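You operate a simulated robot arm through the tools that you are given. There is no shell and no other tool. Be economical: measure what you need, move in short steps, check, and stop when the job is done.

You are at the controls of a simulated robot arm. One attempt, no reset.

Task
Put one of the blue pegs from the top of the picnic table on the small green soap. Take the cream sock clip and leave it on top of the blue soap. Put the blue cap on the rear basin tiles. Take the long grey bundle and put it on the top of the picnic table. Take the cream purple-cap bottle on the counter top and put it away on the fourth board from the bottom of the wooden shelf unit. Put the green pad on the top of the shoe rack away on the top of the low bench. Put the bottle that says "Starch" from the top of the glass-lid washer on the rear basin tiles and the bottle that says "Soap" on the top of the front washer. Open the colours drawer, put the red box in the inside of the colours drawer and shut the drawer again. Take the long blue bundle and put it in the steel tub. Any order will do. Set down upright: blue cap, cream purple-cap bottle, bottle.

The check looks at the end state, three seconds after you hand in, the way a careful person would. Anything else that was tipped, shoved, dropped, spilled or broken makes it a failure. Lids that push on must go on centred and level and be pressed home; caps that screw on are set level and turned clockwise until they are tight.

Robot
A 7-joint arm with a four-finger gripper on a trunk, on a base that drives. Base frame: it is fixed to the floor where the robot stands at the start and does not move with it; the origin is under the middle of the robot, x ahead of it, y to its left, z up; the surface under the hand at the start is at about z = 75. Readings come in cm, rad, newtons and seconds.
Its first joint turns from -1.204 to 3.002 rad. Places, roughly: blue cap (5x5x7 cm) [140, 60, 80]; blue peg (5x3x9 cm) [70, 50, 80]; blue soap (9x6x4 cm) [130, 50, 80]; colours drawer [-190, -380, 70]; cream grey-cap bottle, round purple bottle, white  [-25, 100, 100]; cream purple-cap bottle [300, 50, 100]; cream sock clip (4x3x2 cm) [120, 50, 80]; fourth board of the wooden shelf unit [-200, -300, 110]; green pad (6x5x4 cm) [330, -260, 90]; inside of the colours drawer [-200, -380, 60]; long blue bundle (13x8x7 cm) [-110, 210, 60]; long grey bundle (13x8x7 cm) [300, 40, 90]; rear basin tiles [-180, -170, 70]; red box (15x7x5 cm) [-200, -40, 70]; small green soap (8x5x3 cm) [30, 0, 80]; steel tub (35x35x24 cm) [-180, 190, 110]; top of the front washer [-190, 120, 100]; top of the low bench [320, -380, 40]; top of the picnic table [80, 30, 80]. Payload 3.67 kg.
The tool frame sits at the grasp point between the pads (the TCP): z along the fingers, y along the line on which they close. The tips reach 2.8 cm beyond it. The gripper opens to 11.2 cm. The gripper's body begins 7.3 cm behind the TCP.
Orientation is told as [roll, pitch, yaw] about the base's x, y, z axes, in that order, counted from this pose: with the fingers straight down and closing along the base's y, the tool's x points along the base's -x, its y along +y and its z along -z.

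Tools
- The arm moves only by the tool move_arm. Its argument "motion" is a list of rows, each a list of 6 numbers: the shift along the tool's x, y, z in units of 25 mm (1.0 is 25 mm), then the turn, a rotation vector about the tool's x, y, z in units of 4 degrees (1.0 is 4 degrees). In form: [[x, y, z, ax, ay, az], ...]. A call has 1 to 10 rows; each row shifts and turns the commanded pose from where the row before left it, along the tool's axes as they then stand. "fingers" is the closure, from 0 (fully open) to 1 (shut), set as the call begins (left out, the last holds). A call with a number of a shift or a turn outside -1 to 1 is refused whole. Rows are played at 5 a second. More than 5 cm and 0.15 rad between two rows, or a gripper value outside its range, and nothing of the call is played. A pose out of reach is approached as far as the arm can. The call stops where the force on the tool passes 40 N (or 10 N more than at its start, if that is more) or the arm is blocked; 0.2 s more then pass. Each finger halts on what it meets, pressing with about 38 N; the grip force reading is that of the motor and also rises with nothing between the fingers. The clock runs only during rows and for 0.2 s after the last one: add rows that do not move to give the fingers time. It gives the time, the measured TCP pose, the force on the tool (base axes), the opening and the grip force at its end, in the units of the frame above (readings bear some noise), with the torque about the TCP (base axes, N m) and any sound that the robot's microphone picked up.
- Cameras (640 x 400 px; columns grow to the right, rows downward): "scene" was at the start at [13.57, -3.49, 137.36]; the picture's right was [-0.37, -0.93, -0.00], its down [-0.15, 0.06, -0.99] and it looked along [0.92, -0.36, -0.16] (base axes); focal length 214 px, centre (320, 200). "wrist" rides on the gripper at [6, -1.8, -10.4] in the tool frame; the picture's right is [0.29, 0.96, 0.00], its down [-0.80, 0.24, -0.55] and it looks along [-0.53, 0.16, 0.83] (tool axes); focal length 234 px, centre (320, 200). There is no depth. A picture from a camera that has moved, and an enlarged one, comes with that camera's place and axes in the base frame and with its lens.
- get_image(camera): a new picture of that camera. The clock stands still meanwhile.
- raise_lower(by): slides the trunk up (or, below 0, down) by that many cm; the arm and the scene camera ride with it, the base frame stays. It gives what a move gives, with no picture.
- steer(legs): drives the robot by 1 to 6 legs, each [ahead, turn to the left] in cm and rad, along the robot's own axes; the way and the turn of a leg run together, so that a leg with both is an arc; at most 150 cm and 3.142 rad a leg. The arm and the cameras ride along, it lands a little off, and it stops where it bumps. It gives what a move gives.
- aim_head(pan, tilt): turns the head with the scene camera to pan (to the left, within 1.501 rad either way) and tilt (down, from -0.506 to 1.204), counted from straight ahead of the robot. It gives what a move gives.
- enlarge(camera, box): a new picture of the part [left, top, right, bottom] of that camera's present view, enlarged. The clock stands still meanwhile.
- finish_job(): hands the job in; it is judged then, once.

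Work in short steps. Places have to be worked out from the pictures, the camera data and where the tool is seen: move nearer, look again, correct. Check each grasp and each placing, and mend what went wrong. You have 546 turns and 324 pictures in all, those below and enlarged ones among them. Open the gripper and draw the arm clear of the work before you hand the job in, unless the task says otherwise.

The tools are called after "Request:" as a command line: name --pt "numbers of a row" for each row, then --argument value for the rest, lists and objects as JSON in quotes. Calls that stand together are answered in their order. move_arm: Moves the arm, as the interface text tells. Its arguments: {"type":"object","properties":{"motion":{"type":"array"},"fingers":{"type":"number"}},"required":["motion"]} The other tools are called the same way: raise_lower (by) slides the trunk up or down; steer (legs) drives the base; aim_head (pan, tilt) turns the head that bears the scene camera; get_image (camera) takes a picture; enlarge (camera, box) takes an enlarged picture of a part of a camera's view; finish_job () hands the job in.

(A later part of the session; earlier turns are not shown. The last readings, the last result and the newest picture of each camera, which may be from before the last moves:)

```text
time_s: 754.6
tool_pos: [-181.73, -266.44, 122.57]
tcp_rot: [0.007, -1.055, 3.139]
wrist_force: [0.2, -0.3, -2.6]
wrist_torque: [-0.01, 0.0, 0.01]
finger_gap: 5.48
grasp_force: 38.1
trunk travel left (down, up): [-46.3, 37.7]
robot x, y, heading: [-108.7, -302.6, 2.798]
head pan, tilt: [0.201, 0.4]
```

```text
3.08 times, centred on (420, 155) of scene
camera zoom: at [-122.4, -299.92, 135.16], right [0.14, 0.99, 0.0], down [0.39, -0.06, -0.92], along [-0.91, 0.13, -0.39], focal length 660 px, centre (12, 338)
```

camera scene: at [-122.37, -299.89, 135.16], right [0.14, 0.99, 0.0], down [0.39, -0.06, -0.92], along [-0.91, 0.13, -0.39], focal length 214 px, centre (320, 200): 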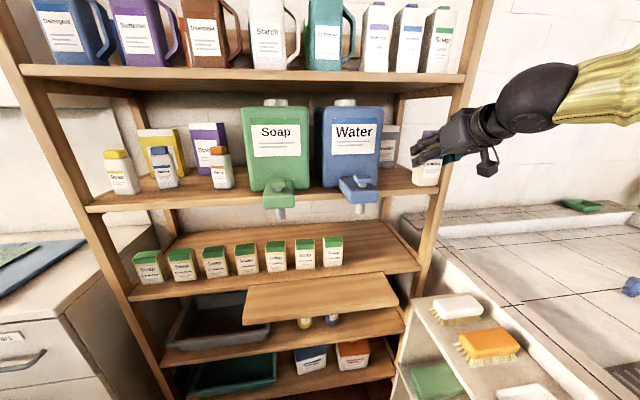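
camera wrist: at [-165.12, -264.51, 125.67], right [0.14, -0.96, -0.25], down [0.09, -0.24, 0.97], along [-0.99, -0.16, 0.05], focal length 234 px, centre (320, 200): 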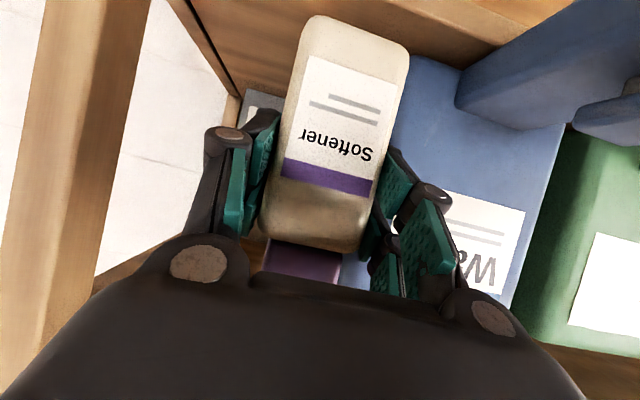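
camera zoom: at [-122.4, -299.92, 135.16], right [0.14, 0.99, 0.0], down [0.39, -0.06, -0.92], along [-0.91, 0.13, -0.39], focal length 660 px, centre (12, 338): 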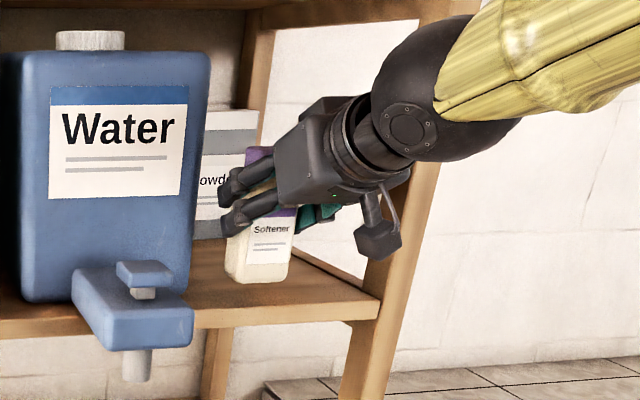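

Request:
move_arm --pt "0.12 0 0.07 0 0 0" --pt "0.12 0 0.07 0 0 0" --pt "0 0 0 0 0 0"

Request:
move_arm --pt "0.12 0 0.07 0 0 0" --pt "0.12 0 0.07 0 0 0" --pt "0 0 0 0 0 0"

Request:
move_arm --pt "0.12 0 0.07 0 0 0" --pt "0.12 0 0.07 0 0 0" --pt "0 0 0 0 0 0"

```text
time_s: 755.4
tool_pos: [-181.7, -266.51, 121.89]
tcp_rot: [0.007, -1.056, 3.138]
wrist_force: [-0.1, -0.1, -2.3]
wrist_torque: [-0.01, -0.02, 0.0]
finger_gap: 5.47
grasp_force: 37.8
trunk travel left (down, up): [-46.3, 37.7]
robot x, y, heading: [-108.45, -302.9, 2.797]
head pan, tilt: [0.201, 0.4]
```

```text
time_s: 756.2
tool_pos: [-181.79, -266.26, 121.21]
tcp_rot: [0.007, -1.056, 3.14]
wrist_force: [1.0, -0.6, -1.3]
wrist_torque: [-0.02, -0.04, -0.01]
finger_gap: 5.46
grasp_force: 37.9
trunk travel left (down, up): [-46.3, 37.7]
robot x, y, heading: [-108.59, -302.95, 2.798]
head pan, tilt: [0.201, 0.4]
```

```text
time_s: 757.0
tool_pos: [-181.75, -266.39, 120.5]
tcp_rot: [0.007, -1.056, 3.14]
wrist_force: [0.4, 0.3, -2.1]
wrist_torque: [-0.04, 0.0, 0.01]
finger_gap: 5.47
grasp_force: 37.8
trunk travel left (down, up): [-46.3, 37.7]
robot x, y, heading: [-108.63, -302.76, 2.795]
head pan, tilt: [0.201, 0.4]
```

Request:
enlarge --camera "scene" --box '[360, 120, 460, 210]'

Request:
move_arm --pt "0.12 0 0.07 0 0 0" --pt "0.12 0 0.07 0 0 0" --pt "0 0 0 0 0 0"

Request:
move_arm --pt "0.12 0 0.07 0 0 0" --pt "0.12 0 0.07 0 0 0" --pt "0 0 0 0 0 0"

```text
4.44 times, centred on (410, 165) of scene
camera zoom: at [-122.41, -299.93, 135.16], right [0.14, 0.99, 0.0], down [0.39, -0.06, -0.92], along [-0.91, 0.13, -0.39], focal length 953 px, centre (-80, 356)
```

zoom: 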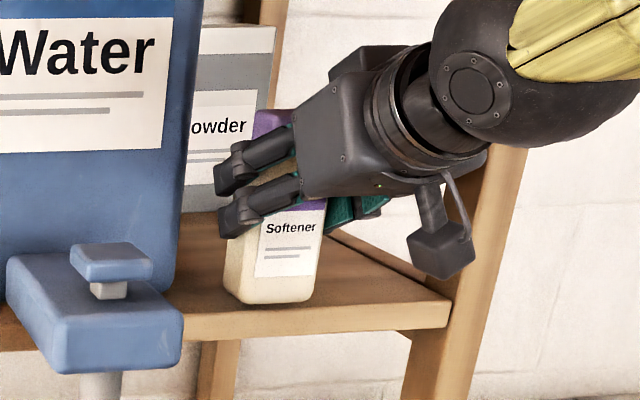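

```text
time_s: 757.8
tool_pos: [-181.72, -266.37, 119.91]
tcp_rot: [0.008, -1.055, 3.139]
wrist_force: [-1.0, 0.5, 0.9]
wrist_torque: [0.0, 0.13, -0.03]
finger_gap: 5.47
grasp_force: 38.6
trunk travel left (down, up): [-46.3, 37.7]
robot x, y, heading: [-108.29, -303.09, 2.799]
head pan, tilt: [0.201, 0.4]
```

```text
time_s: 758.6
tool_pos: [-181.66, -266.38, 119.5]
tcp_rot: [0.005, -1.061, 3.142]
wrist_force: [-3.5, 2.9, 29.8]
wrist_torque: [-0.04, 0.76, -0.11]
finger_gap: 5.49
grasp_force: 38.4
trunk travel left (down, up): [-46.3, 37.7]
robot x, y, heading: [-108.72, -303.03, 2.797]
head pan, tilt: [0.201, 0.4]
```

Bottle stands on the board (30 N). Ease up 2 mm, open to ~7.5 cm, retreat horizontally.

Request:
move_arm --pt "-0.07 0 -0.04 0 0 0" --pt "0 0 0 0 0 0"

Request:
move_arm --pt "0 0 0 0 0 0" --pt "0 0 0 0 0 0" --pt "0 0 0 0 0 0" --fingers 0.34

Request:
enlarge --camera "scene" --box '[360, 120, 460, 210]'

Request:
get_image --camera "wrist"

```text
time_s: 759.2
tool_pos: [-181.67, -266.5, 119.47]
tcp_rot: [0.007, -1.058, 3.139]
wrist_force: [-8.5, 5.7, 25.7]
wrist_torque: [0.2, 1.11, -0.2]
finger_gap: 5.45
grasp_force: 37.9
trunk travel left (down, up): [-46.3, 37.7]
robot x, y, heading: [-108.75, -303.03, 2.8]
head pan, tilt: [0.201, 0.4]
```

```text
time_s: 760.0
tool_pos: [-181.62, -266.55, 119.21]
tcp_rot: [0.008, -1.056, 3.14]
wrist_force: [-1.0, -0.1, 0.5]
wrist_torque: [0.0, 0.01, 0.04]
finger_gap: 7.39
grasp_force: 0.0
trunk travel left (down, up): [-46.3, 37.7]
robot x, y, heading: [-108.66, -302.88, 2.793]
head pan, tilt: [0.201, 0.4]
```

```text
4.44 times, centred on (410, 165) of scene
camera zoom: at [-122.37, -299.95, 135.16], right [0.14, 0.99, 0.0], down [0.39, -0.06, -0.92], along [-0.91, 0.13, -0.39], focal length 953 px, centre (-80, 356)
```

zoom: 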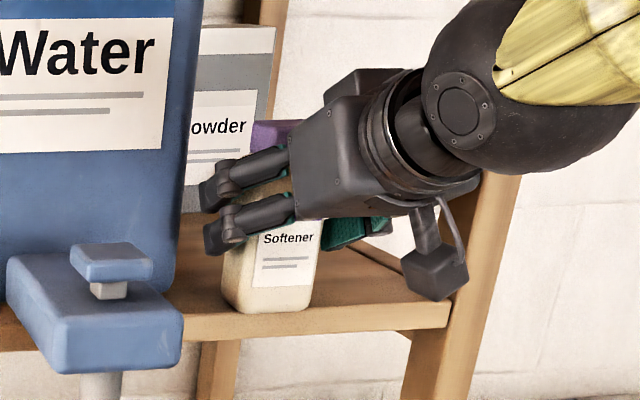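

```text
149 pictures are left
camera wrist: at [-169.52, -264.64, 119.22], right [0.15, -0.96, -0.25], down [0.09, -0.24, 0.97], along [-0.99, -0.16, 0.05], focal length 234 px, centre (320, 200)
```

wrist: 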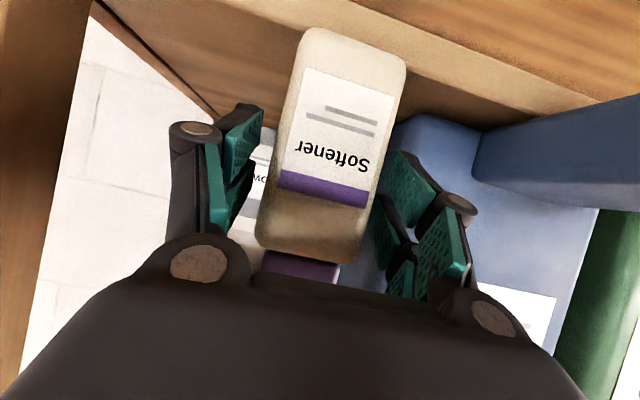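

The bottle stands but its front is flush with the board's front edge. I'll regrip, lift a little, and move it 3 cm deeper.

Request:
move_arm --pt "0 0 0 0 0 0" --pt "0 0 0 0 0 0" --pt "0 0 0 0 0 0" --fingers 1

Request:
move_arm --pt "-0.25 0 -0.14 0 0 0" --pt "-0.1 0 -0.06 0 0 0" --pt "-0.4 0 0.7 0 0 0" --pt "-0.2 0 0.35 0 0 0" --pt "0 0 0 0 0 0"

Request:
enlarge --camera "scene" --box '[360, 120, 460, 210]'

```text
time_s: 760.8
tool_pos: [-181.78, -266.49, 119.42]
tcp_rot: [0.008, -1.057, 3.139]
wrist_force: [-0.2, -0.6, -0.6]
wrist_torque: [0.02, -0.02, 0.02]
finger_gap: 5.47
grasp_force: 38.2
trunk travel left (down, up): [-46.3, 37.7]
robot x, y, heading: [-108.5, -303.11, 2.796]
head pan, tilt: [0.201, 0.4]
```

```text
time_s: 762.0
tool_pos: [-184.93, -266.31, 120.03]
tcp_rot: [0.007, -1.056, 3.137]
wrist_force: [0.0, 0.7, -1.8]
wrist_torque: [0.0, -0.01, 0.0]
finger_gap: 5.45
grasp_force: 38.3
trunk travel left (down, up): [-46.3, 37.7]
robot x, y, heading: [-108.27, -303.22, 2.798]
head pan, tilt: [0.201, 0.4]
```

```text
4.44 times, centred on (410, 165) of scene
camera zoom: at [-122.43, -299.93, 135.16], right [0.14, 0.99, 0.0], down [0.39, -0.06, -0.92], along [-0.91, 0.13, -0.39], focal length 953 px, centre (-80, 356)
```

zoom: 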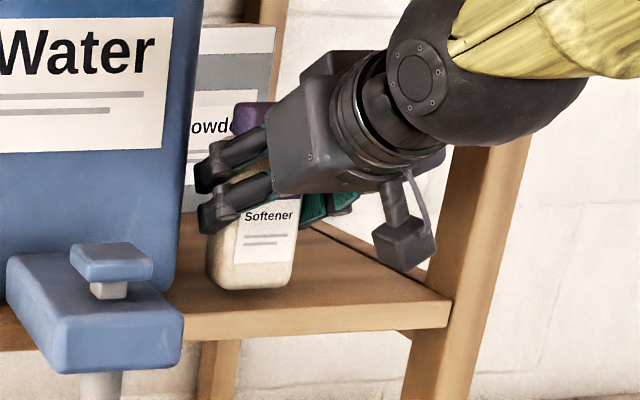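

Good depth now. Lower to contact.

Request:
move_arm --pt "0.1 0 0.06 0 0 0" --pt "0.1 0 0.06 0 0 0" --pt "0 0 0 0 0 0"

Request:
move_arm --pt "0.07 0 0.04 0 0 0" --pt "0 0 0 0 0 0"

```text
time_s: 762.8
tool_pos: [-184.91, -266.41, 119.69]
tcp_rot: [0.007, -1.056, 3.139]
wrist_force: [0.2, -0.3, -1.5]
wrist_torque: [-0.02, -0.01, 0.01]
finger_gap: 5.47
grasp_force: 37.9
trunk travel left (down, up): [-46.3, 37.7]
robot x, y, heading: [-108.5, -303.02, 2.8]
head pan, tilt: [0.201, 0.4]
```

```text
time_s: 763.4
tool_pos: [-184.76, -266.47, 119.5]
tcp_rot: [0.007, -1.057, 3.14]
wrist_force: [0.0, 0.1, -2.3]
wrist_torque: [-0.02, -0.03, -0.01]
finger_gap: 5.49
grasp_force: 38.3
trunk travel left (down, up): [-46.3, 37.7]
robot x, y, heading: [-108.04, -302.91, 2.797]
head pan, tilt: [0.201, 0.4]
```

Request:
move_arm --pt "0.07 0 0.04 0 0 0" --pt "0.07 0 0.04 0 0 0" --pt "0 0 0 0 0 0"

Request:
move_arm --pt "0 0 0 0 0 0" --pt "0 0 0 0 0 0" --pt "0 0 0 0 0 0" --fingers 0.34

Request:
move_arm --pt "0.4 0 -0.7 0 0 0" --pt "0.4 0 -0.7 0 0 0" --pt "0.4 0 -0.7 0 0 0" --pt "0.4 0 -0.7 0 0 0" --pt "0.4 0 -0.7 0 0 0" --pt "0.4 0 -0.7 0 0 0" --pt "0.4 0 -0.7 0 0 0" --pt "0.4 0 -0.7 0 0 0" --pt "0.4 0 -0.7 0 0 0" --pt "0 0 0 0 0 0"

Request:
enlarge --camera "scene" --box '[340, 90, 480, 210]'

```text
time_s: 764.2
tool_pos: [-184.79, -266.4, 119.24]
tcp_rot: [0.007, -1.057, 3.139]
wrist_force: [-3.6, 1.8, 8.9]
wrist_torque: [0.06, 0.13, -0.02]
finger_gap: 5.47
grasp_force: 38.2
trunk travel left (down, up): [-46.3, 37.7]
robot x, y, heading: [-108.21, -302.92, 2.795]
head pan, tilt: [0.201, 0.4]
```

```text
time_s: 765.0
tool_pos: [-184.71, -266.39, 119.15]
tcp_rot: [0.006, -1.055, 3.141]
wrist_force: [0.7, 0.0, -0.9]
wrist_torque: [-0.01, -0.01, -0.01]
finger_gap: 7.38
grasp_force: 0.0
trunk travel left (down, up): [-46.3, 37.7]
robot x, y, heading: [-108.19, -302.83, 2.793]
head pan, tilt: [0.201, 0.4]
```

```text
time_s: 767.2
tool_pos: [-169.3, -266.38, 119.58]
tcp_rot: [0.006, -1.057, 3.142]
wrist_force: [-0.3, -0.1, -0.6]
wrist_torque: [0.02, -0.01, 0.01]
finger_gap: 7.38
grasp_force: 0.1
out of reach, approached as far as the arm can: row 3, 4, 5, 6
trunk travel left (down, up): [-46.3, 37.7]
robot x, y, heading: [-108.54, -302.74, 2.8]
head pan, tilt: [0.201, 0.4]
```

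```text
3.33 times, centred on (410, 150) of scene
camera zoom: at [-122.4, -299.96, 135.16], right [0.14, 0.99, 0.0], down [0.39, -0.06, -0.92], along [-0.91, 0.13, -0.39], focal length 715 px, centre (20, 367)
```

zoom: 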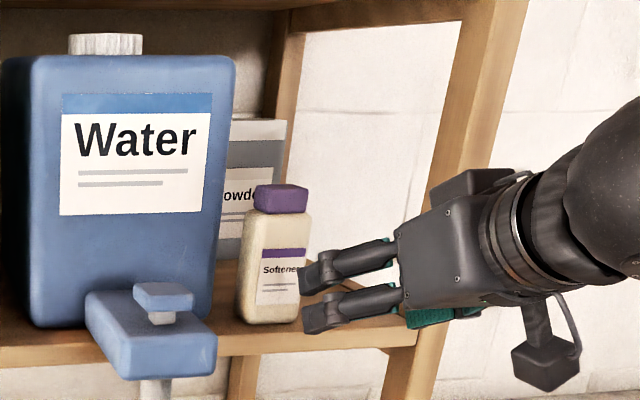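

Bottle stands well. Withdraw the hand further, raising it a bit.

Request:
move_arm --pt "0.1 0 -0.8 0 0.5 0" --pt "0.1 0 -0.8 0 0.5 0" --pt "0.1 0 -0.8 0 0.5 0" --pt "0.1 0 -0.8 0 1 0" --pt "0 0 -0.5 0 1 0" --pt "0 0 0 0 0 0"

Request:
get_image --camera "scene"

```text
time_s: 768.6
tool_pos: [-160.95, -266.23, 124.04]
tcp_rot: [0.005, -0.81, -3.143]
wrist_force: [0.5, -0.7, 0.3]
wrist_torque: [-0.06, -0.02, 0.0]
finger_gap: 7.43
grasp_force: 0.0
trunk travel left (down, up): [-46.3, 37.7]
robot x, y, heading: [-108.52, -303.28, 2.792]
head pan, tilt: [0.201, 0.4]
```

```text
146 pictures are left
camera scene: at [-122.38, -299.92, 135.16], right [0.14, 0.99, 0.0], down [0.39, -0.06, -0.92], along [-0.91, 0.13, -0.39], focal length 214 px, centre (320, 200)
```

scene: 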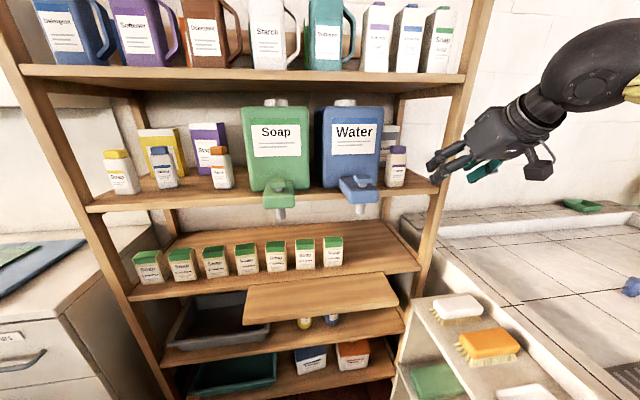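

Bottle placed. Now drive out through the gap toward the laundry corner (washers).

Request:
steer --legs '[[0, -2.07], [26.5, 0], [0, 0.1], [22, 0]]'

```text
time_s: 777.3
tool_pos: [-18.69, -235.82, 124.09]
tcp_rot: [0.005, -0.809, 1.159]
wrist_force: [0.8, 0.3, -0.3]
wrist_torque: [-0.01, -0.01, 0.03]
finger_gap: 7.39
grasp_force: 0.0
trunk travel left (down, up): [-46.3, 37.7]
robot x, y, heading: [-73.43, -269.62, 0.823]
head pan, tilt: [0.201, 0.4]
```

Request:
steer --legs '[[0, 0.74], [130, 0], [110, 0]]'

Request:
aim_head --pan 0.0 --tilt 0.4

Request:
get_image --camera "scene"

```text
time_s: 788.8
tool_pos: [-60.49, -22.18, 124.26]
tcp_rot: [-0.09, -0.791, 1.985]
wrist_force: [-0.6, 1.1, -1.0]
wrist_torque: [-0.02, 0.05, 0.05]
finger_gap: 7.37
grasp_force: 0.1
trunk travel left (down, up): [-46.3, 37.7]
robot x, y, heading: [-67.9, -83.17, 1.722]
head pan, tilt: [0.201, 0.4]
stopped in leg 3: the robot was blocked; the commanded pose is now the measured one
```

```text
time_s: 789.5
tool_pos: [-59.79, -22.47, 124.66]
tcp_rot: [-0.087, -0.797, 1.983]
wrist_force: [-3.7, -0.3, -0.9]
wrist_torque: [0.0, -0.19, -0.2]
finger_gap: 7.4
grasp_force: 0.1
trunk travel left (down, up): [-46.3, 37.7]
robot x, y, heading: [-67.62, -83.09, 1.714]
head pan, tilt: [0.0, 0.4]
```

```text
145 pictures are left
camera scene: at [-68.13, -68.55, 135.34], right [0.99, 0.14, -0.01], down [0.05, -0.39, -0.92], along [-0.14, 0.91, -0.39], focal length 214 px, centre (320, 200)
```

scene: 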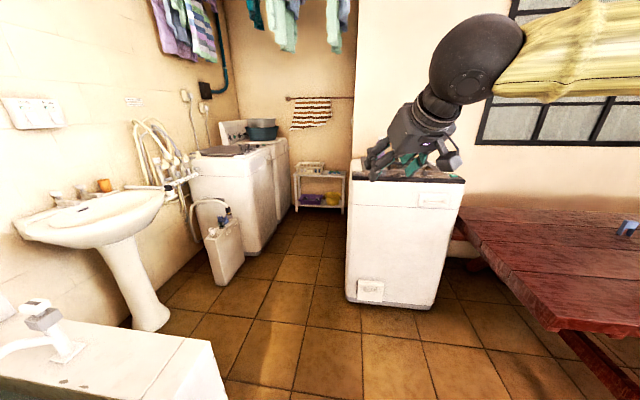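

Blocked at (−68,−83) and slightly tilted. Look down around the base.

Request:
aim_head --pan 0.9 --tilt 1.0

Request:
get_image --camera "scene"

Request:
aim_head --pan -0.7 --tilt 1.0

Request:
get_image --camera "scene"

```text
time_s: 790.8
tool_pos: [-58.16, -22.25, 124.51]
tcp_rot: [-0.063, -0.802, 1.965]
wrist_force: [0.4, 0.0, 0.5]
wrist_torque: [0.01, 0.03, 0.01]
finger_gap: 7.38
grasp_force: 0.2
trunk travel left (down, up): [-46.3, 37.7]
robot x, y, heading: [-67.55, -82.83, 1.715]
head pan, tilt: [0.901, 1.0]
```

```text
144 pictures are left
camera scene: at [-72.43, -74.2, 130.37], right [0.5, 0.86, -0.01], down [0.72, -0.42, -0.55], along [-0.48, 0.27, -0.84], focal length 214 px, centre (320, 200)
```

scene: 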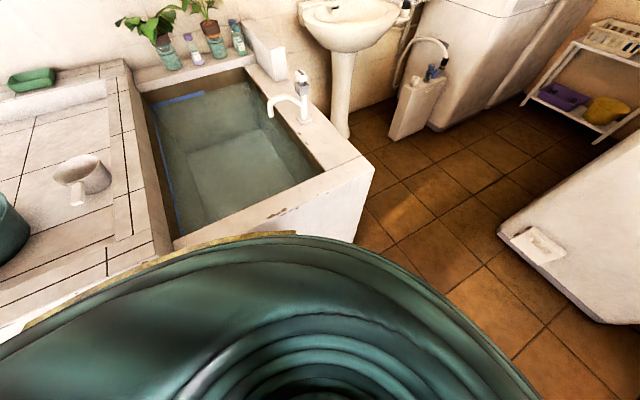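

```text
time_s: 792.4
tool_pos: [-58.02, -22.25, 124.72]
tcp_rot: [-0.064, -0.802, 1.966]
wrist_force: [0.8, -0.1, 1.6]
wrist_torque: [-0.04, 0.03, 0.0]
finger_gap: 7.41
grasp_force: 0.1
trunk travel left (down, up): [-46.3, 37.7]
robot x, y, heading: [-67.06, -82.87, 1.718]
head pan, tilt: [-0.7, 1.0]
```

```text
143 pictures are left
camera scene: at [-63.13, -71.86, 130.2], right [0.85, -0.53, -0.01], down [-0.45, -0.72, -0.53], along [0.28, 0.46, -0.85], focal length 214 px, centre (320, 200)
```

scene: 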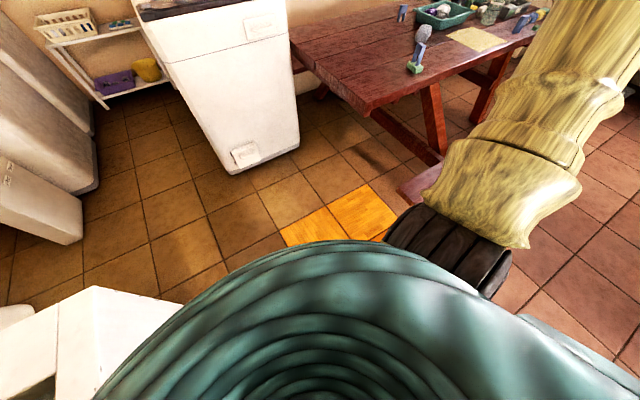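

I scraped the protruding front basin (front x≈−105) with my left side. Back off and steer further right.

Request:
steer --legs '[[-12, 0], [0, -0.42], [72, 0]]'

Request:
aim_head --pan 0.3 --tilt 0.5

Request:
get_image --camera "scene"

```text
time_s: 798.4
tool_pos: [-11.2, 24.21, 124.59]
tcp_rot: [-0.063, -0.804, 1.524]
wrist_force: [-0.9, 0.4, -0.3]
wrist_torque: [0.01, -0.02, 0.04]
finger_gap: 7.36
grasp_force: 0.0
trunk travel left (down, up): [-46.3, 37.7]
robot x, y, heading: [-45.85, -26.96, 1.279]
head pan, tilt: [-0.7, 1.0]
```

```text
time_s: 799.7
tool_pos: [-11.21, 24.17, 124.58]
tcp_rot: [-0.066, -0.802, 1.525]
wrist_force: [0.1, -1.2, 0.5]
wrist_torque: [-0.01, 0.0, 0.0]
finger_gap: 7.38
grasp_force: 0.0
trunk travel left (down, up): [-46.3, 37.7]
robot x, y, heading: [-45.44, -26.39, 1.277]
head pan, tilt: [0.3, 0.499]
```

```text
142 pictures are left
camera scene: at [-44.19, -12.87, 134.24], right [1.0, 0.0, 0.0], down [0.0, -0.48, -0.88], along [0.0, 0.88, -0.48], focal length 214 px, centre (320, 200)
```

scene: 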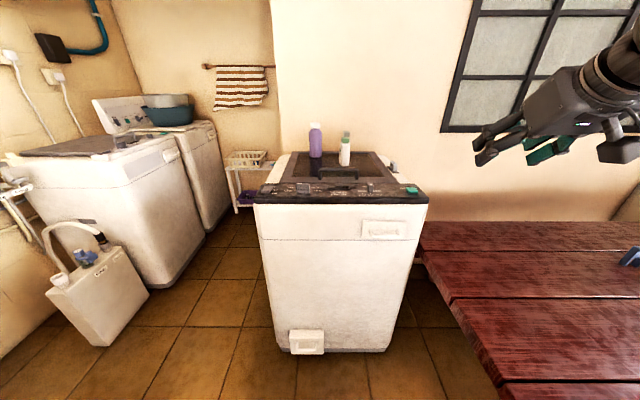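

Request:
enlarge --camera "scene" --box '[250, 100, 440, 220]'

```text
3.33 times, centred on (345, 160) of scene
camera zoom: at [-44.19, -12.87, 134.24], right [1.0, 0.0, 0.0], down [0.0, -0.48, -0.88], along [0.0, 0.88, -0.48], focal length 715 px, centre (237, 333)
```

zoom: 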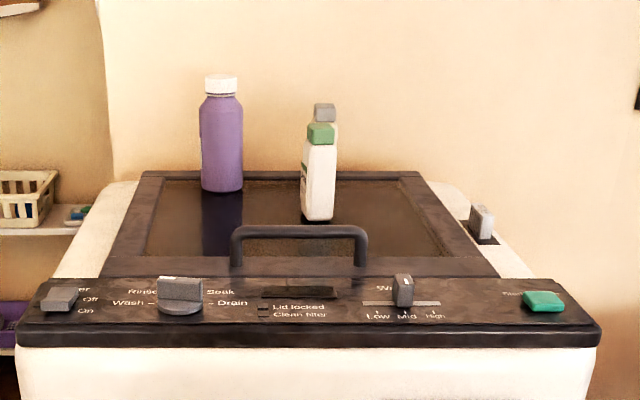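

Three bottles: purple round, white with green cap, cream with grey cap; labels face −x. Drive to the left side (≈(−103,40)) to read labels and reach both washers.

Request:
steer --legs '[[0, 1.0], [86, 0], [0, -1.4]]'

Request:
aim_head --pan -0.2 --tilt 0.4

Request:
get_image --camera "scene"

```text
time_s: 810.3
tool_pos: [-51.14, 72.59, 124.56]
tcp_rot: [-0.064, -0.802, 1.123]
wrist_force: [0.4, -0.4, 0.3]
wrist_torque: [0.03, -0.01, 0.01]
finger_gap: 7.39
grasp_force: 0.1
trunk travel left (down, up): [-46.3, 37.7]
robot x, y, heading: [-102.9, 39.49, 0.873]
head pan, tilt: [0.3, 0.499]
```

```text
time_s: 811.2
tool_pos: [-51.08, 72.74, 124.6]
tcp_rot: [-0.067, -0.803, 1.124]
wrist_force: [-0.6, -0.9, 0.3]
wrist_torque: [0.05, -0.01, -0.02]
finger_gap: 7.38
grasp_force: 0.1
trunk travel left (down, up): [-46.3, 37.7]
robot x, y, heading: [-102.64, 39.68, 0.869]
head pan, tilt: [-0.201, 0.4]
```

```text
140 pictures are left
camera scene: at [-92.25, 49.0, 135.16], right [0.62, -0.78, 0.0], down [-0.31, -0.24, -0.92], along [0.72, 0.57, -0.39], focal length 214 px, centre (320, 200)
```

scene: 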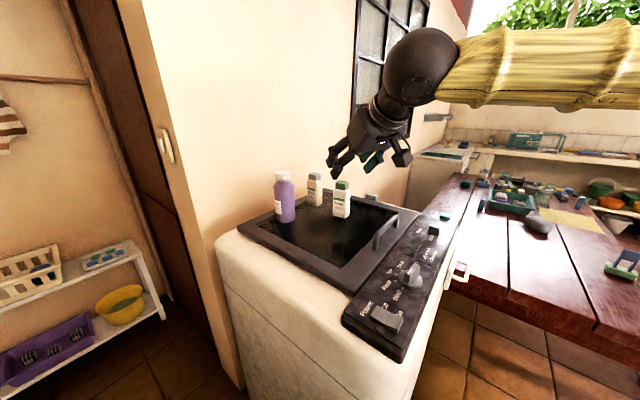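

Request:
enlarge --camera "scene" --box '[250, 160, 370, 240]'

```text
5.00 times, centred on (310, 200) of scene
camera zoom: at [-92.25, 49.0, 135.16], right [0.62, -0.78, 0.0], down [-0.31, -0.24, -0.92], along [0.72, 0.57, -0.39], focal length 1072 px, centre (370, 200)
```

zoom: 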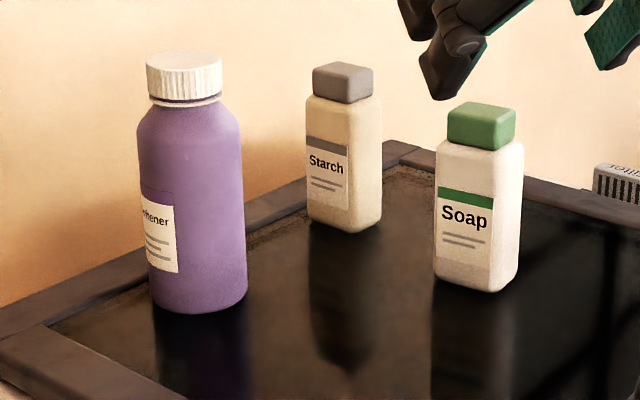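

Labels read: "Starch" = cream grey-cap at ≈(−24.7,105.4); "Soap" = white green-cap at ≈(−26.4,90). Move the robot north to about (−104,75).

Request:
steer --legs '[[0, 0.72], [35, 0], [0, -1.3]]'

Request:
aim_head --pan 0.2 --tilt 0.4

Request:
get_image --camera "scene"

```text
time_s: 816.5
tool_pos: [-75.02, 128.82, 124.91]
tcp_rot: [-0.073, -0.813, 1.641]
wrist_force: [-24.4, -2.4, 2.0]
wrist_torque: [0.04, -0.71, -0.1]
finger_gap: 6.13
grasp_force: 0.0
trunk travel left (down, up): [-46.3, 37.7]
robot x, y, heading: [-103.47, 75.16, 1.377]
head pan, tilt: [-0.201, 0.4]
stopped in leg 3: the force on the tool passed its limit at 69 N (the readings are from after the stop); the commanded pose is now the measured one
```

```text
time_s: 817.4
tool_pos: [-74.88, 128.83, 125.05]
tcp_rot: [-0.072, -0.809, 1.639]
wrist_force: [-28.5, -4.8, 5.6]
wrist_torque: [0.09, -0.91, -0.18]
finger_gap: 6.02
grasp_force: 0.0
trunk travel left (down, up): [-46.3, 37.7]
robot x, y, heading: [-103.05, 74.95, 1.371]
head pan, tilt: [0.201, 0.4]
```

```text
138 pictures are left
camera scene: at [-102.81, 89.17, 135.18], right [1.0, 0.0, 0.0], down [0.0, -0.39, -0.92], along [0.0, 0.92, -0.39], focal length 214 px, centre (320, 200)
```

scene: 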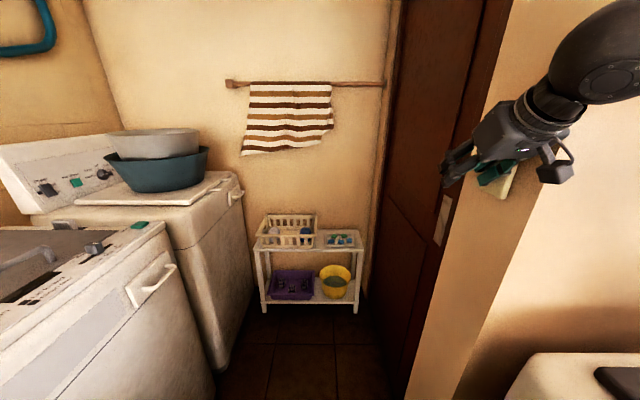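

The hand touched the wall corner during the turn. Turn back left slightly, back off 25 cm and then turn.

Request:
steer --legs '[[0, 0.12], [-20, 0]]'

Request:
get_image --camera "scene"

```text
time_s: 819.5
tool_pos: [-82.82, 112.16, 124.88]
tcp_rot: [-0.07, -0.813, 1.759]
wrist_force: [-0.3, -0.5, 0.0]
wrist_torque: [0.04, -0.01, -0.01]
finger_gap: 7.39
grasp_force: 0.0
trunk travel left (down, up): [-46.3, 37.7]
robot x, y, heading: [-104.69, 55.09, 1.495]
head pan, tilt: [0.201, 0.4]
```

```text
137 pictures are left
camera scene: at [-105.66, 69.27, 135.18], right [0.99, 0.13, 0.0], down [0.05, -0.39, -0.92], along [-0.12, 0.91, -0.39], focal length 214 px, centre (320, 200)
```

scene: 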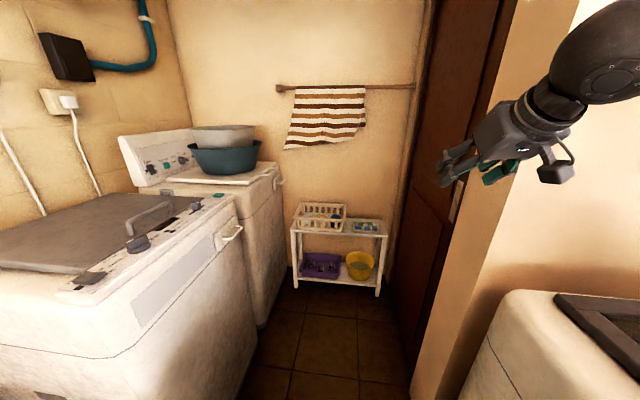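

Turn right 0.95 with clearance, then bring the tool vertical.

Request:
steer --legs '[[0, -0.95]]'

Request:
move_arm --pt "0 0 0 -1 0 0" --pt "0 0 0 0 1 0" --pt "0 0 0 0 1 0" --pt "0 0 0 0 1 0" --pt "0 0 0 0 1 0" --pt "0 0 0 0 1 0" --pt "0 0 0 0 1 0" --pt "0 0 0 0 1 0" --pt "0 0 0 0 1 0" --pt "0 0 0 0 1 0" --fingers 0

Request:
move_arm --pt "0 0 0 0 1 0" --pt "0 0 0 0 1 0" --pt "0 0 0 0 0.6 0" --pt "0 0 0 0 0 1" --pt "0 0 0 0 0 1" --pt "0 0 0 0 0 1" --pt "0 0 0 0 0 1" --pt "0 0 0 0 0 1" --pt "0 0 0 0 0 1" --pt "0 0 0 0 0 1"

```text
time_s: 822.4
tool_pos: [-45.54, 69.65, 124.78]
tcp_rot: [-0.067, -0.808, 0.795]
wrist_force: [1.1, -0.4, 0.2]
wrist_torque: [0.0, -0.03, -0.01]
finger_gap: 7.38
grasp_force: 0.0
trunk travel left (down, up): [-46.3, 37.7]
robot x, y, heading: [-105.03, 55.56, 0.539]
head pan, tilt: [0.201, 0.4]
```

```text
time_s: 824.6
tool_pos: [-45.5, 69.79, 124.79]
tcp_rot: [0.002, -0.18, 0.798]
wrist_force: [0.2, -0.5, -0.7]
wrist_torque: [0.02, 0.0, 0.04]
finger_gap: 11.19
grasp_force: 0.0
trunk travel left (down, up): [-46.3, 37.7]
robot x, y, heading: [-104.48, 55.18, 0.539]
head pan, tilt: [0.201, 0.4]
```

```text
time_s: 826.8
tool_pos: [-45.43, 69.7, 124.77]
tcp_rot: [0.002, 0.0, 0.307]
wrist_force: [0.2, 0.9, 0.3]
wrist_torque: [0.0, -0.03, 0.02]
finger_gap: 11.22
grasp_force: 0.1
trunk travel left (down, up): [-46.3, 37.7]
robot x, y, heading: [-104.98, 55.22, 0.537]
head pan, tilt: [0.201, 0.4]
```

Request:
move_arm --pt "0 0 0 0 0 1" --pt "0 0 0 0 0 1" --pt "0 0 0 0 0 1" --pt "0 0 0 0 0 1" --pt "0 0 0 0 0 0.4" --pt "-0.6 0.9 0 0 0 0" --pt "-0.6 0.9 0 0 0 0" --pt "-0.6 0.9 0 0 0 0" --pt "-0.6 0.9 0 0 0 0" --pt "-0.6 0.9 0 0 0 0"

Request:
move_arm --pt "-0.3 0.9 0 0 0 0" --pt "-0.3 0.9 0 0 0 0" --pt "-0.2 0.9 0 0 0 0" --pt "-0.1 0.9 0 0 0 0" --pt "0 0 0 0 0 0"

Request:
get_image --camera "wrist"

Request:
get_image --camera "scene"

```text
time_s: 829.0
tool_pos: [-37.77, 81.02, 124.9]
tcp_rot: [0.001, 0.002, 0.002]
wrist_force: [0.3, 0.5, 0.1]
wrist_torque: [-0.04, -0.01, 0.01]
finger_gap: 11.21
grasp_force: 0.3
trunk travel left (down, up): [-46.3, 37.7]
robot x, y, heading: [-104.71, 55.22, 0.537]
head pan, tilt: [0.201, 0.4]
```

```text
time_s: 830.2
tool_pos: [-35.49, 90.0, 124.91]
tcp_rot: [0.002, 0.003, 0.002]
wrist_force: [0.5, -0.1, 0.2]
wrist_torque: [0.0, 0.01, 0.0]
finger_gap: 11.2
grasp_force: 0.0
trunk travel left (down, up): [-46.3, 37.7]
robot x, y, heading: [-104.66, 55.27, 0.536]
head pan, tilt: [0.201, 0.4]
```

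```text
136 pictures are left
camera wrist: at [-41.37, 88.06, 135.37], right [-0.29, 0.96, 0.0], down [0.8, 0.24, 0.55], along [0.53, 0.16, -0.83], focal length 234 px, centre (320, 200)
```

wrist: 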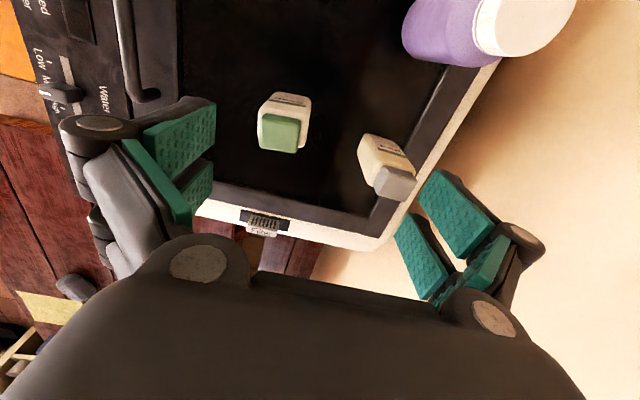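

```text
135 pictures are left
camera scene: at [-93.64, 63.89, 135.16], right [0.67, -0.74, 0.0], down [-0.29, -0.26, -0.92], along [0.68, 0.62, -0.39], focal length 214 px, centre (320, 200)
```

scene: 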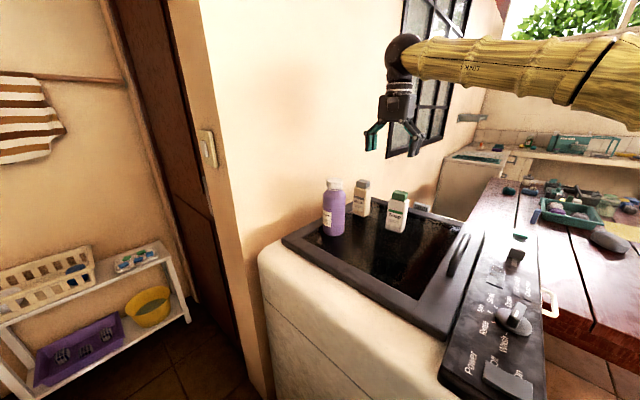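

Triangulated: Soap cap top at ≈(−32.8,86.5,112), Starch cap ≈(−31.4,99.6,112). Move above Soap and descend part way.

Request:
move_arm --pt "-0.6 -0.7 0 0 0 0" --pt "-0.5 -0.7 0.5 0 0 0" --pt "0 0 0.8 0 0 0" --pt "0 0 0.8 0 0 0" --pt "0 0 0 0 0 0"

Request:
get_image --camera "wrist"

Request:
enlarge --camera "scene" --box '[310, 120, 450, 260]'

```text
time_s: 831.4
tool_pos: [-32.87, 86.64, 119.7]
tcp_rot: [0.001, 0.001, 0.0]
wrist_force: [-0.3, -0.5, -0.1]
wrist_torque: [0.01, -0.03, -0.01]
finger_gap: 11.21
grasp_force: 0.0
trunk travel left (down, up): [-46.3, 37.7]
robot x, y, heading: [-104.35, 54.93, 0.533]
head pan, tilt: [0.201, 0.4]
```

```text
134 pictures are left
camera wrist: at [-38.74, 84.81, 130.14], right [-0.29, 0.96, 0.0], down [0.8, 0.24, 0.55], along [0.53, 0.16, -0.83], focal length 234 px, centre (320, 200)
```

wrist: 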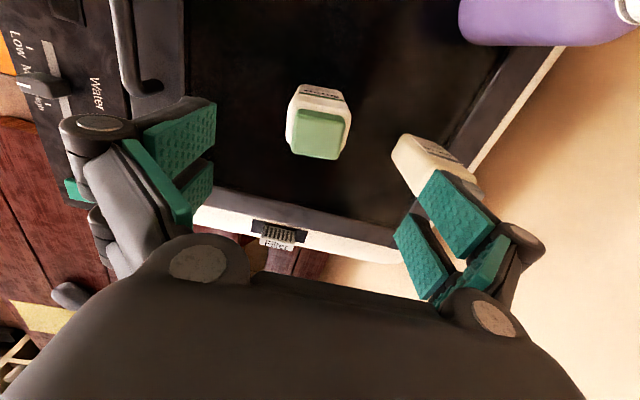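

```text
2.86 times, centred on (380, 190) of scene
camera zoom: at [-93.68, 63.94, 135.17], right [0.67, -0.74, 0.0], down [-0.29, -0.26, -0.92], along [0.68, 0.62, -0.39], focal length 613 px, centre (149, 229)
```

zoom: 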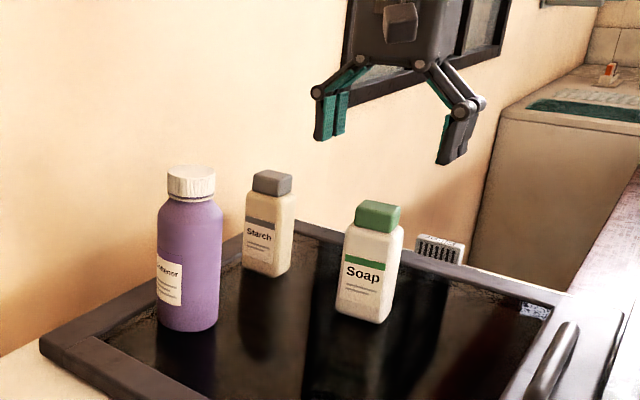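

Centred. Narrow the jaws to ~8.4 cm and descend to z≈106.5, then close.

Request:
move_arm --pt "0 0 0.4 0 0 0" --pt "0 0 0.9 0 0 0" --pt "0 0 1 0 0 0" --pt "0 0 1 0 0 0" --pt "0 0 1 0 0 0" --pt "0 0 0.7 0 0 0" --pt "0 0 0.28 0 0 0" --pt "0 0 0 0 0 0" --fingers 0.25

Request:
move_arm --pt "0 0 0 0 0 0" --pt "0 0 0 0 0 0" --pt "0 0 0 0 0 0" --fingers 1

Request:
get_image --camera "wrist"

Request:
enlarge --camera "scene" --box '[310, 120, 450, 260]'

```text
time_s: 833.2
tool_pos: [-32.98, 86.54, 106.39]
tcp_rot: [0.003, 0.0, 0.003]
wrist_force: [-1.0, 0.4, -1.2]
wrist_torque: [0.0, 0.02, -0.01]
finger_gap: 8.38
grasp_force: 0.2
trunk travel left (down, up): [-46.3, 37.7]
robot x, y, heading: [-104.79, 55.13, 0.539]
head pan, tilt: [0.201, 0.4]
```

```text
time_s: 834.0
tool_pos: [-32.93, 86.52, 106.52]
tcp_rot: [0.003, 0.0, 0.0]
wrist_force: [1.4, 0.1, 1.5]
wrist_torque: [0.13, 0.04, -0.07]
finger_gap: 5.46
grasp_force: 38.1
trunk travel left (down, up): [-46.3, 37.7]
robot x, y, heading: [-104.79, 55.36, 0.536]
head pan, tilt: [0.201, 0.4]
```

```text
132 pictures are left
camera wrist: at [-38.85, 84.76, 116.91], right [-0.29, 0.96, 0.0], down [0.8, 0.24, 0.55], along [0.53, 0.16, -0.83], focal length 234 px, centre (320, 200)
```

wrist: 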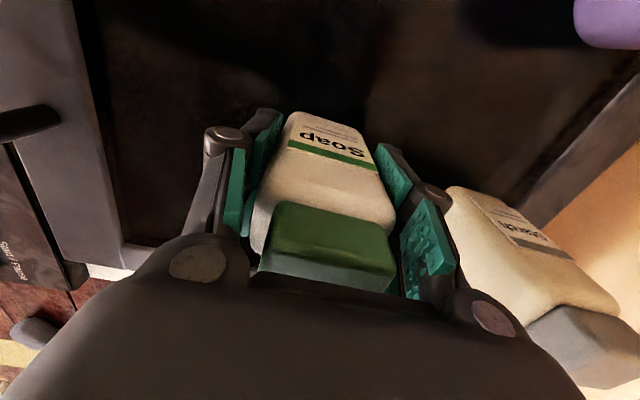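

```text
2.86 times, centred on (380, 190) of scene
camera zoom: at [-93.65, 63.94, 135.16], right [0.67, -0.74, 0.0], down [-0.29, -0.26, -0.92], along [0.68, 0.62, -0.39], focal length 613 px, centre (149, 229)
```

zoom: 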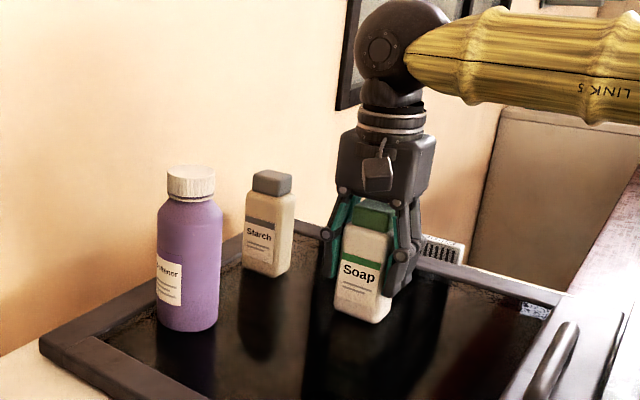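

Soap gripped. Lift to z≈130.

Request:
move_arm --pt "0 0 -0.4 0 0 0" --pt "0 0 -1 0 0 0" --pt "0 0 -1 0 0 0" --pt "0 0 -1 0 0 0" --pt "0 0 -1 0 0 0" --pt "0 0 -1 0 0 0" --pt "0 0 -1 0 0 0" --pt "0 0 -1 0 0 0" --pt "0 0 -1 0 0 0" --pt "0 0 -1 0 0 0"

Request:
enlarge --camera "scene" --box '[310, 80, 450, 260]'

```text
time_s: 836.2
tool_pos: [-33.2, 86.4, 130.12]
tcp_rot: [0.002, 0.0, 0.003]
wrist_force: [-1.0, -0.1, -2.1]
wrist_torque: [0.01, 0.02, 0.03]
finger_gap: 5.46
grasp_force: 38.3
trunk travel left (down, up): [-46.3, 37.7]
robot x, y, heading: [-104.5, 55.51, 0.532]
head pan, tilt: [0.201, 0.4]
```

```text
2.22 times, centred on (380, 170) of scene
camera zoom: at [-93.69, 63.94, 135.16], right [0.67, -0.74, 0.0], down [-0.29, -0.26, -0.92], along [0.68, 0.62, -0.39], focal length 477 px, centre (187, 267)
```

zoom: 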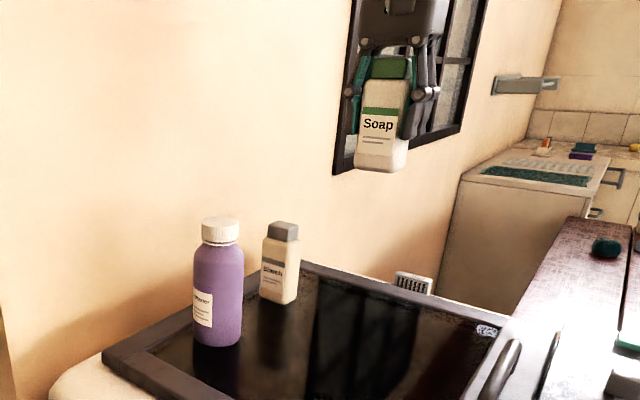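

Soap upright in hand. Retract, then move to about (−115,88) facing the front washer.

Request:
move_arm --pt "0.8 -0.35 0 0 0 0" --pt "0.8 -0.35 0 0 0 0" --pt "0.8 -0.35 0 0 0 0" --pt "0.8 -0.35 0 0 0 0" --pt "0.8 -0.35 0 0 0 0" --pt "0.8 -0.35 0 0 0 0" --pt "0.8 -0.35 0 0 0 0" --pt "0.8 -0.35 0 0 0 0" --pt "0.8 -0.35 0 0 0 0" --pt "0 0 0 0 0 0"

Request:
steer --legs '[[0, 1.37]]'

Request:
aim_head --pan 0.4 --tilt 0.5

Request:
get_image --camera "scene"

```text
time_s: 838.4
tool_pos: [-51.13, 78.58, 129.78]
tcp_rot: [0.003, 0.001, 0.002]
wrist_force: [0.8, 0.1, -1.5]
wrist_torque: [0.0, 0.03, 0.01]
finger_gap: 5.48
grasp_force: 37.4
trunk travel left (down, up): [-46.3, 37.7]
robot x, y, heading: [-105.11, 55.29, 0.537]
head pan, tilt: [0.201, 0.4]
```

```text
time_s: 842.3
tool_pos: [-119.49, 111.9, 129.82]
tcp_rot: [0.002, 0.001, 1.416]
wrist_force: [-0.4, 0.3, -2.0]
wrist_torque: [0.03, -0.02, 0.01]
finger_gap: 5.47
grasp_force: 37.7
trunk travel left (down, up): [-46.3, 37.7]
robot x, y, heading: [-104.64, 55.32, 1.948]
head pan, tilt: [0.201, 0.4]
```

```text
time_s: 843.0
tool_pos: [-119.46, 112.02, 129.72]
tcp_rot: [0.003, 0.001, 1.415]
wrist_force: [0.2, -0.5, -1.7]
wrist_torque: [-0.02, 0.04, -0.03]
finger_gap: 5.47
grasp_force: 38.2
trunk travel left (down, up): [-46.3, 37.7]
robot x, y, heading: [-104.57, 55.0, 1.949]
head pan, tilt: [0.4, 0.499]
```

```text
129 pictures are left
camera scene: at [-113.05, 66.39, 134.25], right [0.71, 0.7, 0.0], down [0.34, -0.34, -0.88], along [-0.62, 0.63, -0.48], focal length 214 px, centre (320, 200)
```

scene: 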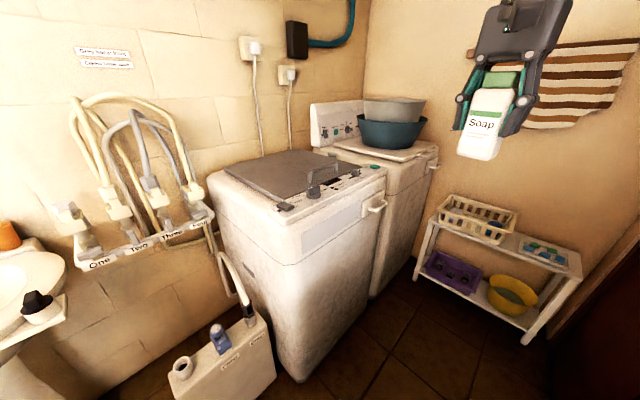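

Lid of the front washer centre ≈(−191,117), z≈99. Go forward 28 cm and turn to it.

Request:
steer --legs '[[0, -0.07], [28, 0], [0, 0.83]]'

Request:
aim_head --pan 0.2 --tilt 0.6

Request:
get_image --camera "scene"

```text
time_s: 847.6
tool_pos: [-163.55, 112.27, 129.83]
tcp_rot: [-0.001, 0.003, 2.191]
wrist_force: [0.2, 0.7, -2.6]
wrist_torque: [0.04, 0.0, 0.01]
finger_gap: 5.45
grasp_force: 37.9
trunk travel left (down, up): [-46.3, 37.7]
robot x, y, heading: [-113.36, 81.96, 2.725]
head pan, tilt: [0.4, 0.499]
```

```text
time_s: 848.4
tool_pos: [-163.43, 112.26, 129.77]
tcp_rot: [0.001, 0.003, 2.194]
wrist_force: [0.2, 0.9, -2.3]
wrist_torque: [-0.01, -0.02, 0.0]
finger_gap: 5.46
grasp_force: 38.1
trunk travel left (down, up): [-46.3, 37.7]
robot x, y, heading: [-113.57, 82.13, 2.724]
head pan, tilt: [0.201, 0.6]
```

```text
128 pictures are left
camera scene: at [-126.61, 85.94, 133.34], right [0.21, 0.98, 0.0], down [0.55, -0.12, -0.83], along [-0.81, 0.18, -0.56], focal length 214 px, centre (320, 200)
```

scene: 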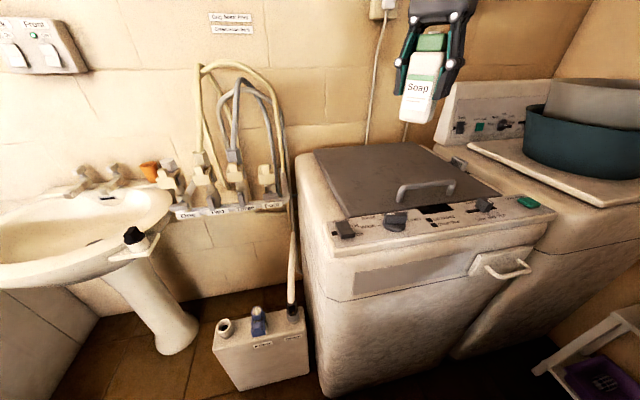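

Carry to (−189,120) above the lid.

Request:
move_arm --pt "-0.85 0.65 0 0 0 0" --pt "-0.85 0.65 0 0 0 0" --pt "-0.85 0.65 0 0 0 0" --pt "-0.85 0.65 0 0 0 0" --pt "-0.85 0.65 0 0 0 0" --pt "-0.85 0.65 0.2 0 0 0" --pt "-0.85 0.65 0.6 0 0 0" --pt "-0.85 0.65 0.8 0 0 0" --pt "-0.85 0.65 0.9 0 0 0" --pt "-0.85 0.65 0.9 0 0 0"

Request:
get_image --camera "scene"

Request:
get_image --camera "wrist"

```text
time_s: 850.5
tool_pos: [-189.09, 120.17, 121.15]
tcp_rot: [0.0, 0.002, 2.192]
wrist_force: [-0.2, -0.3, -2.5]
wrist_torque: [-0.01, -0.04, 0.03]
finger_gap: 5.44
grasp_force: 38.1
trunk travel left (down, up): [-46.3, 37.7]
robot x, y, heading: [-113.36, 81.92, 2.725]
head pan, tilt: [0.201, 0.6]
```

```text
127 pictures are left
camera scene: at [-126.73, 85.99, 133.32], right [0.21, 0.98, 0.0], down [0.55, -0.12, -0.82], along [-0.81, 0.18, -0.57], focal length 214 px, centre (320, 200)
```

scene: 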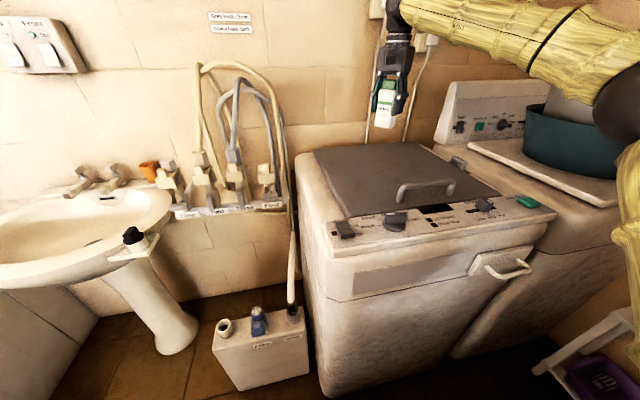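

```text
126 pictures are left
camera wrist: at [-184.13, 116.46, 131.54], right [-0.61, -0.79, 0.0], down [-0.66, 0.51, 0.55], along [-0.44, 0.34, -0.83], focal length 234 px, centre (320, 200)
```

wrist: 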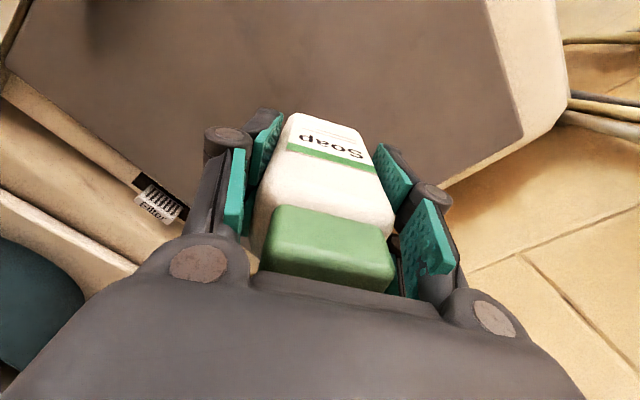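

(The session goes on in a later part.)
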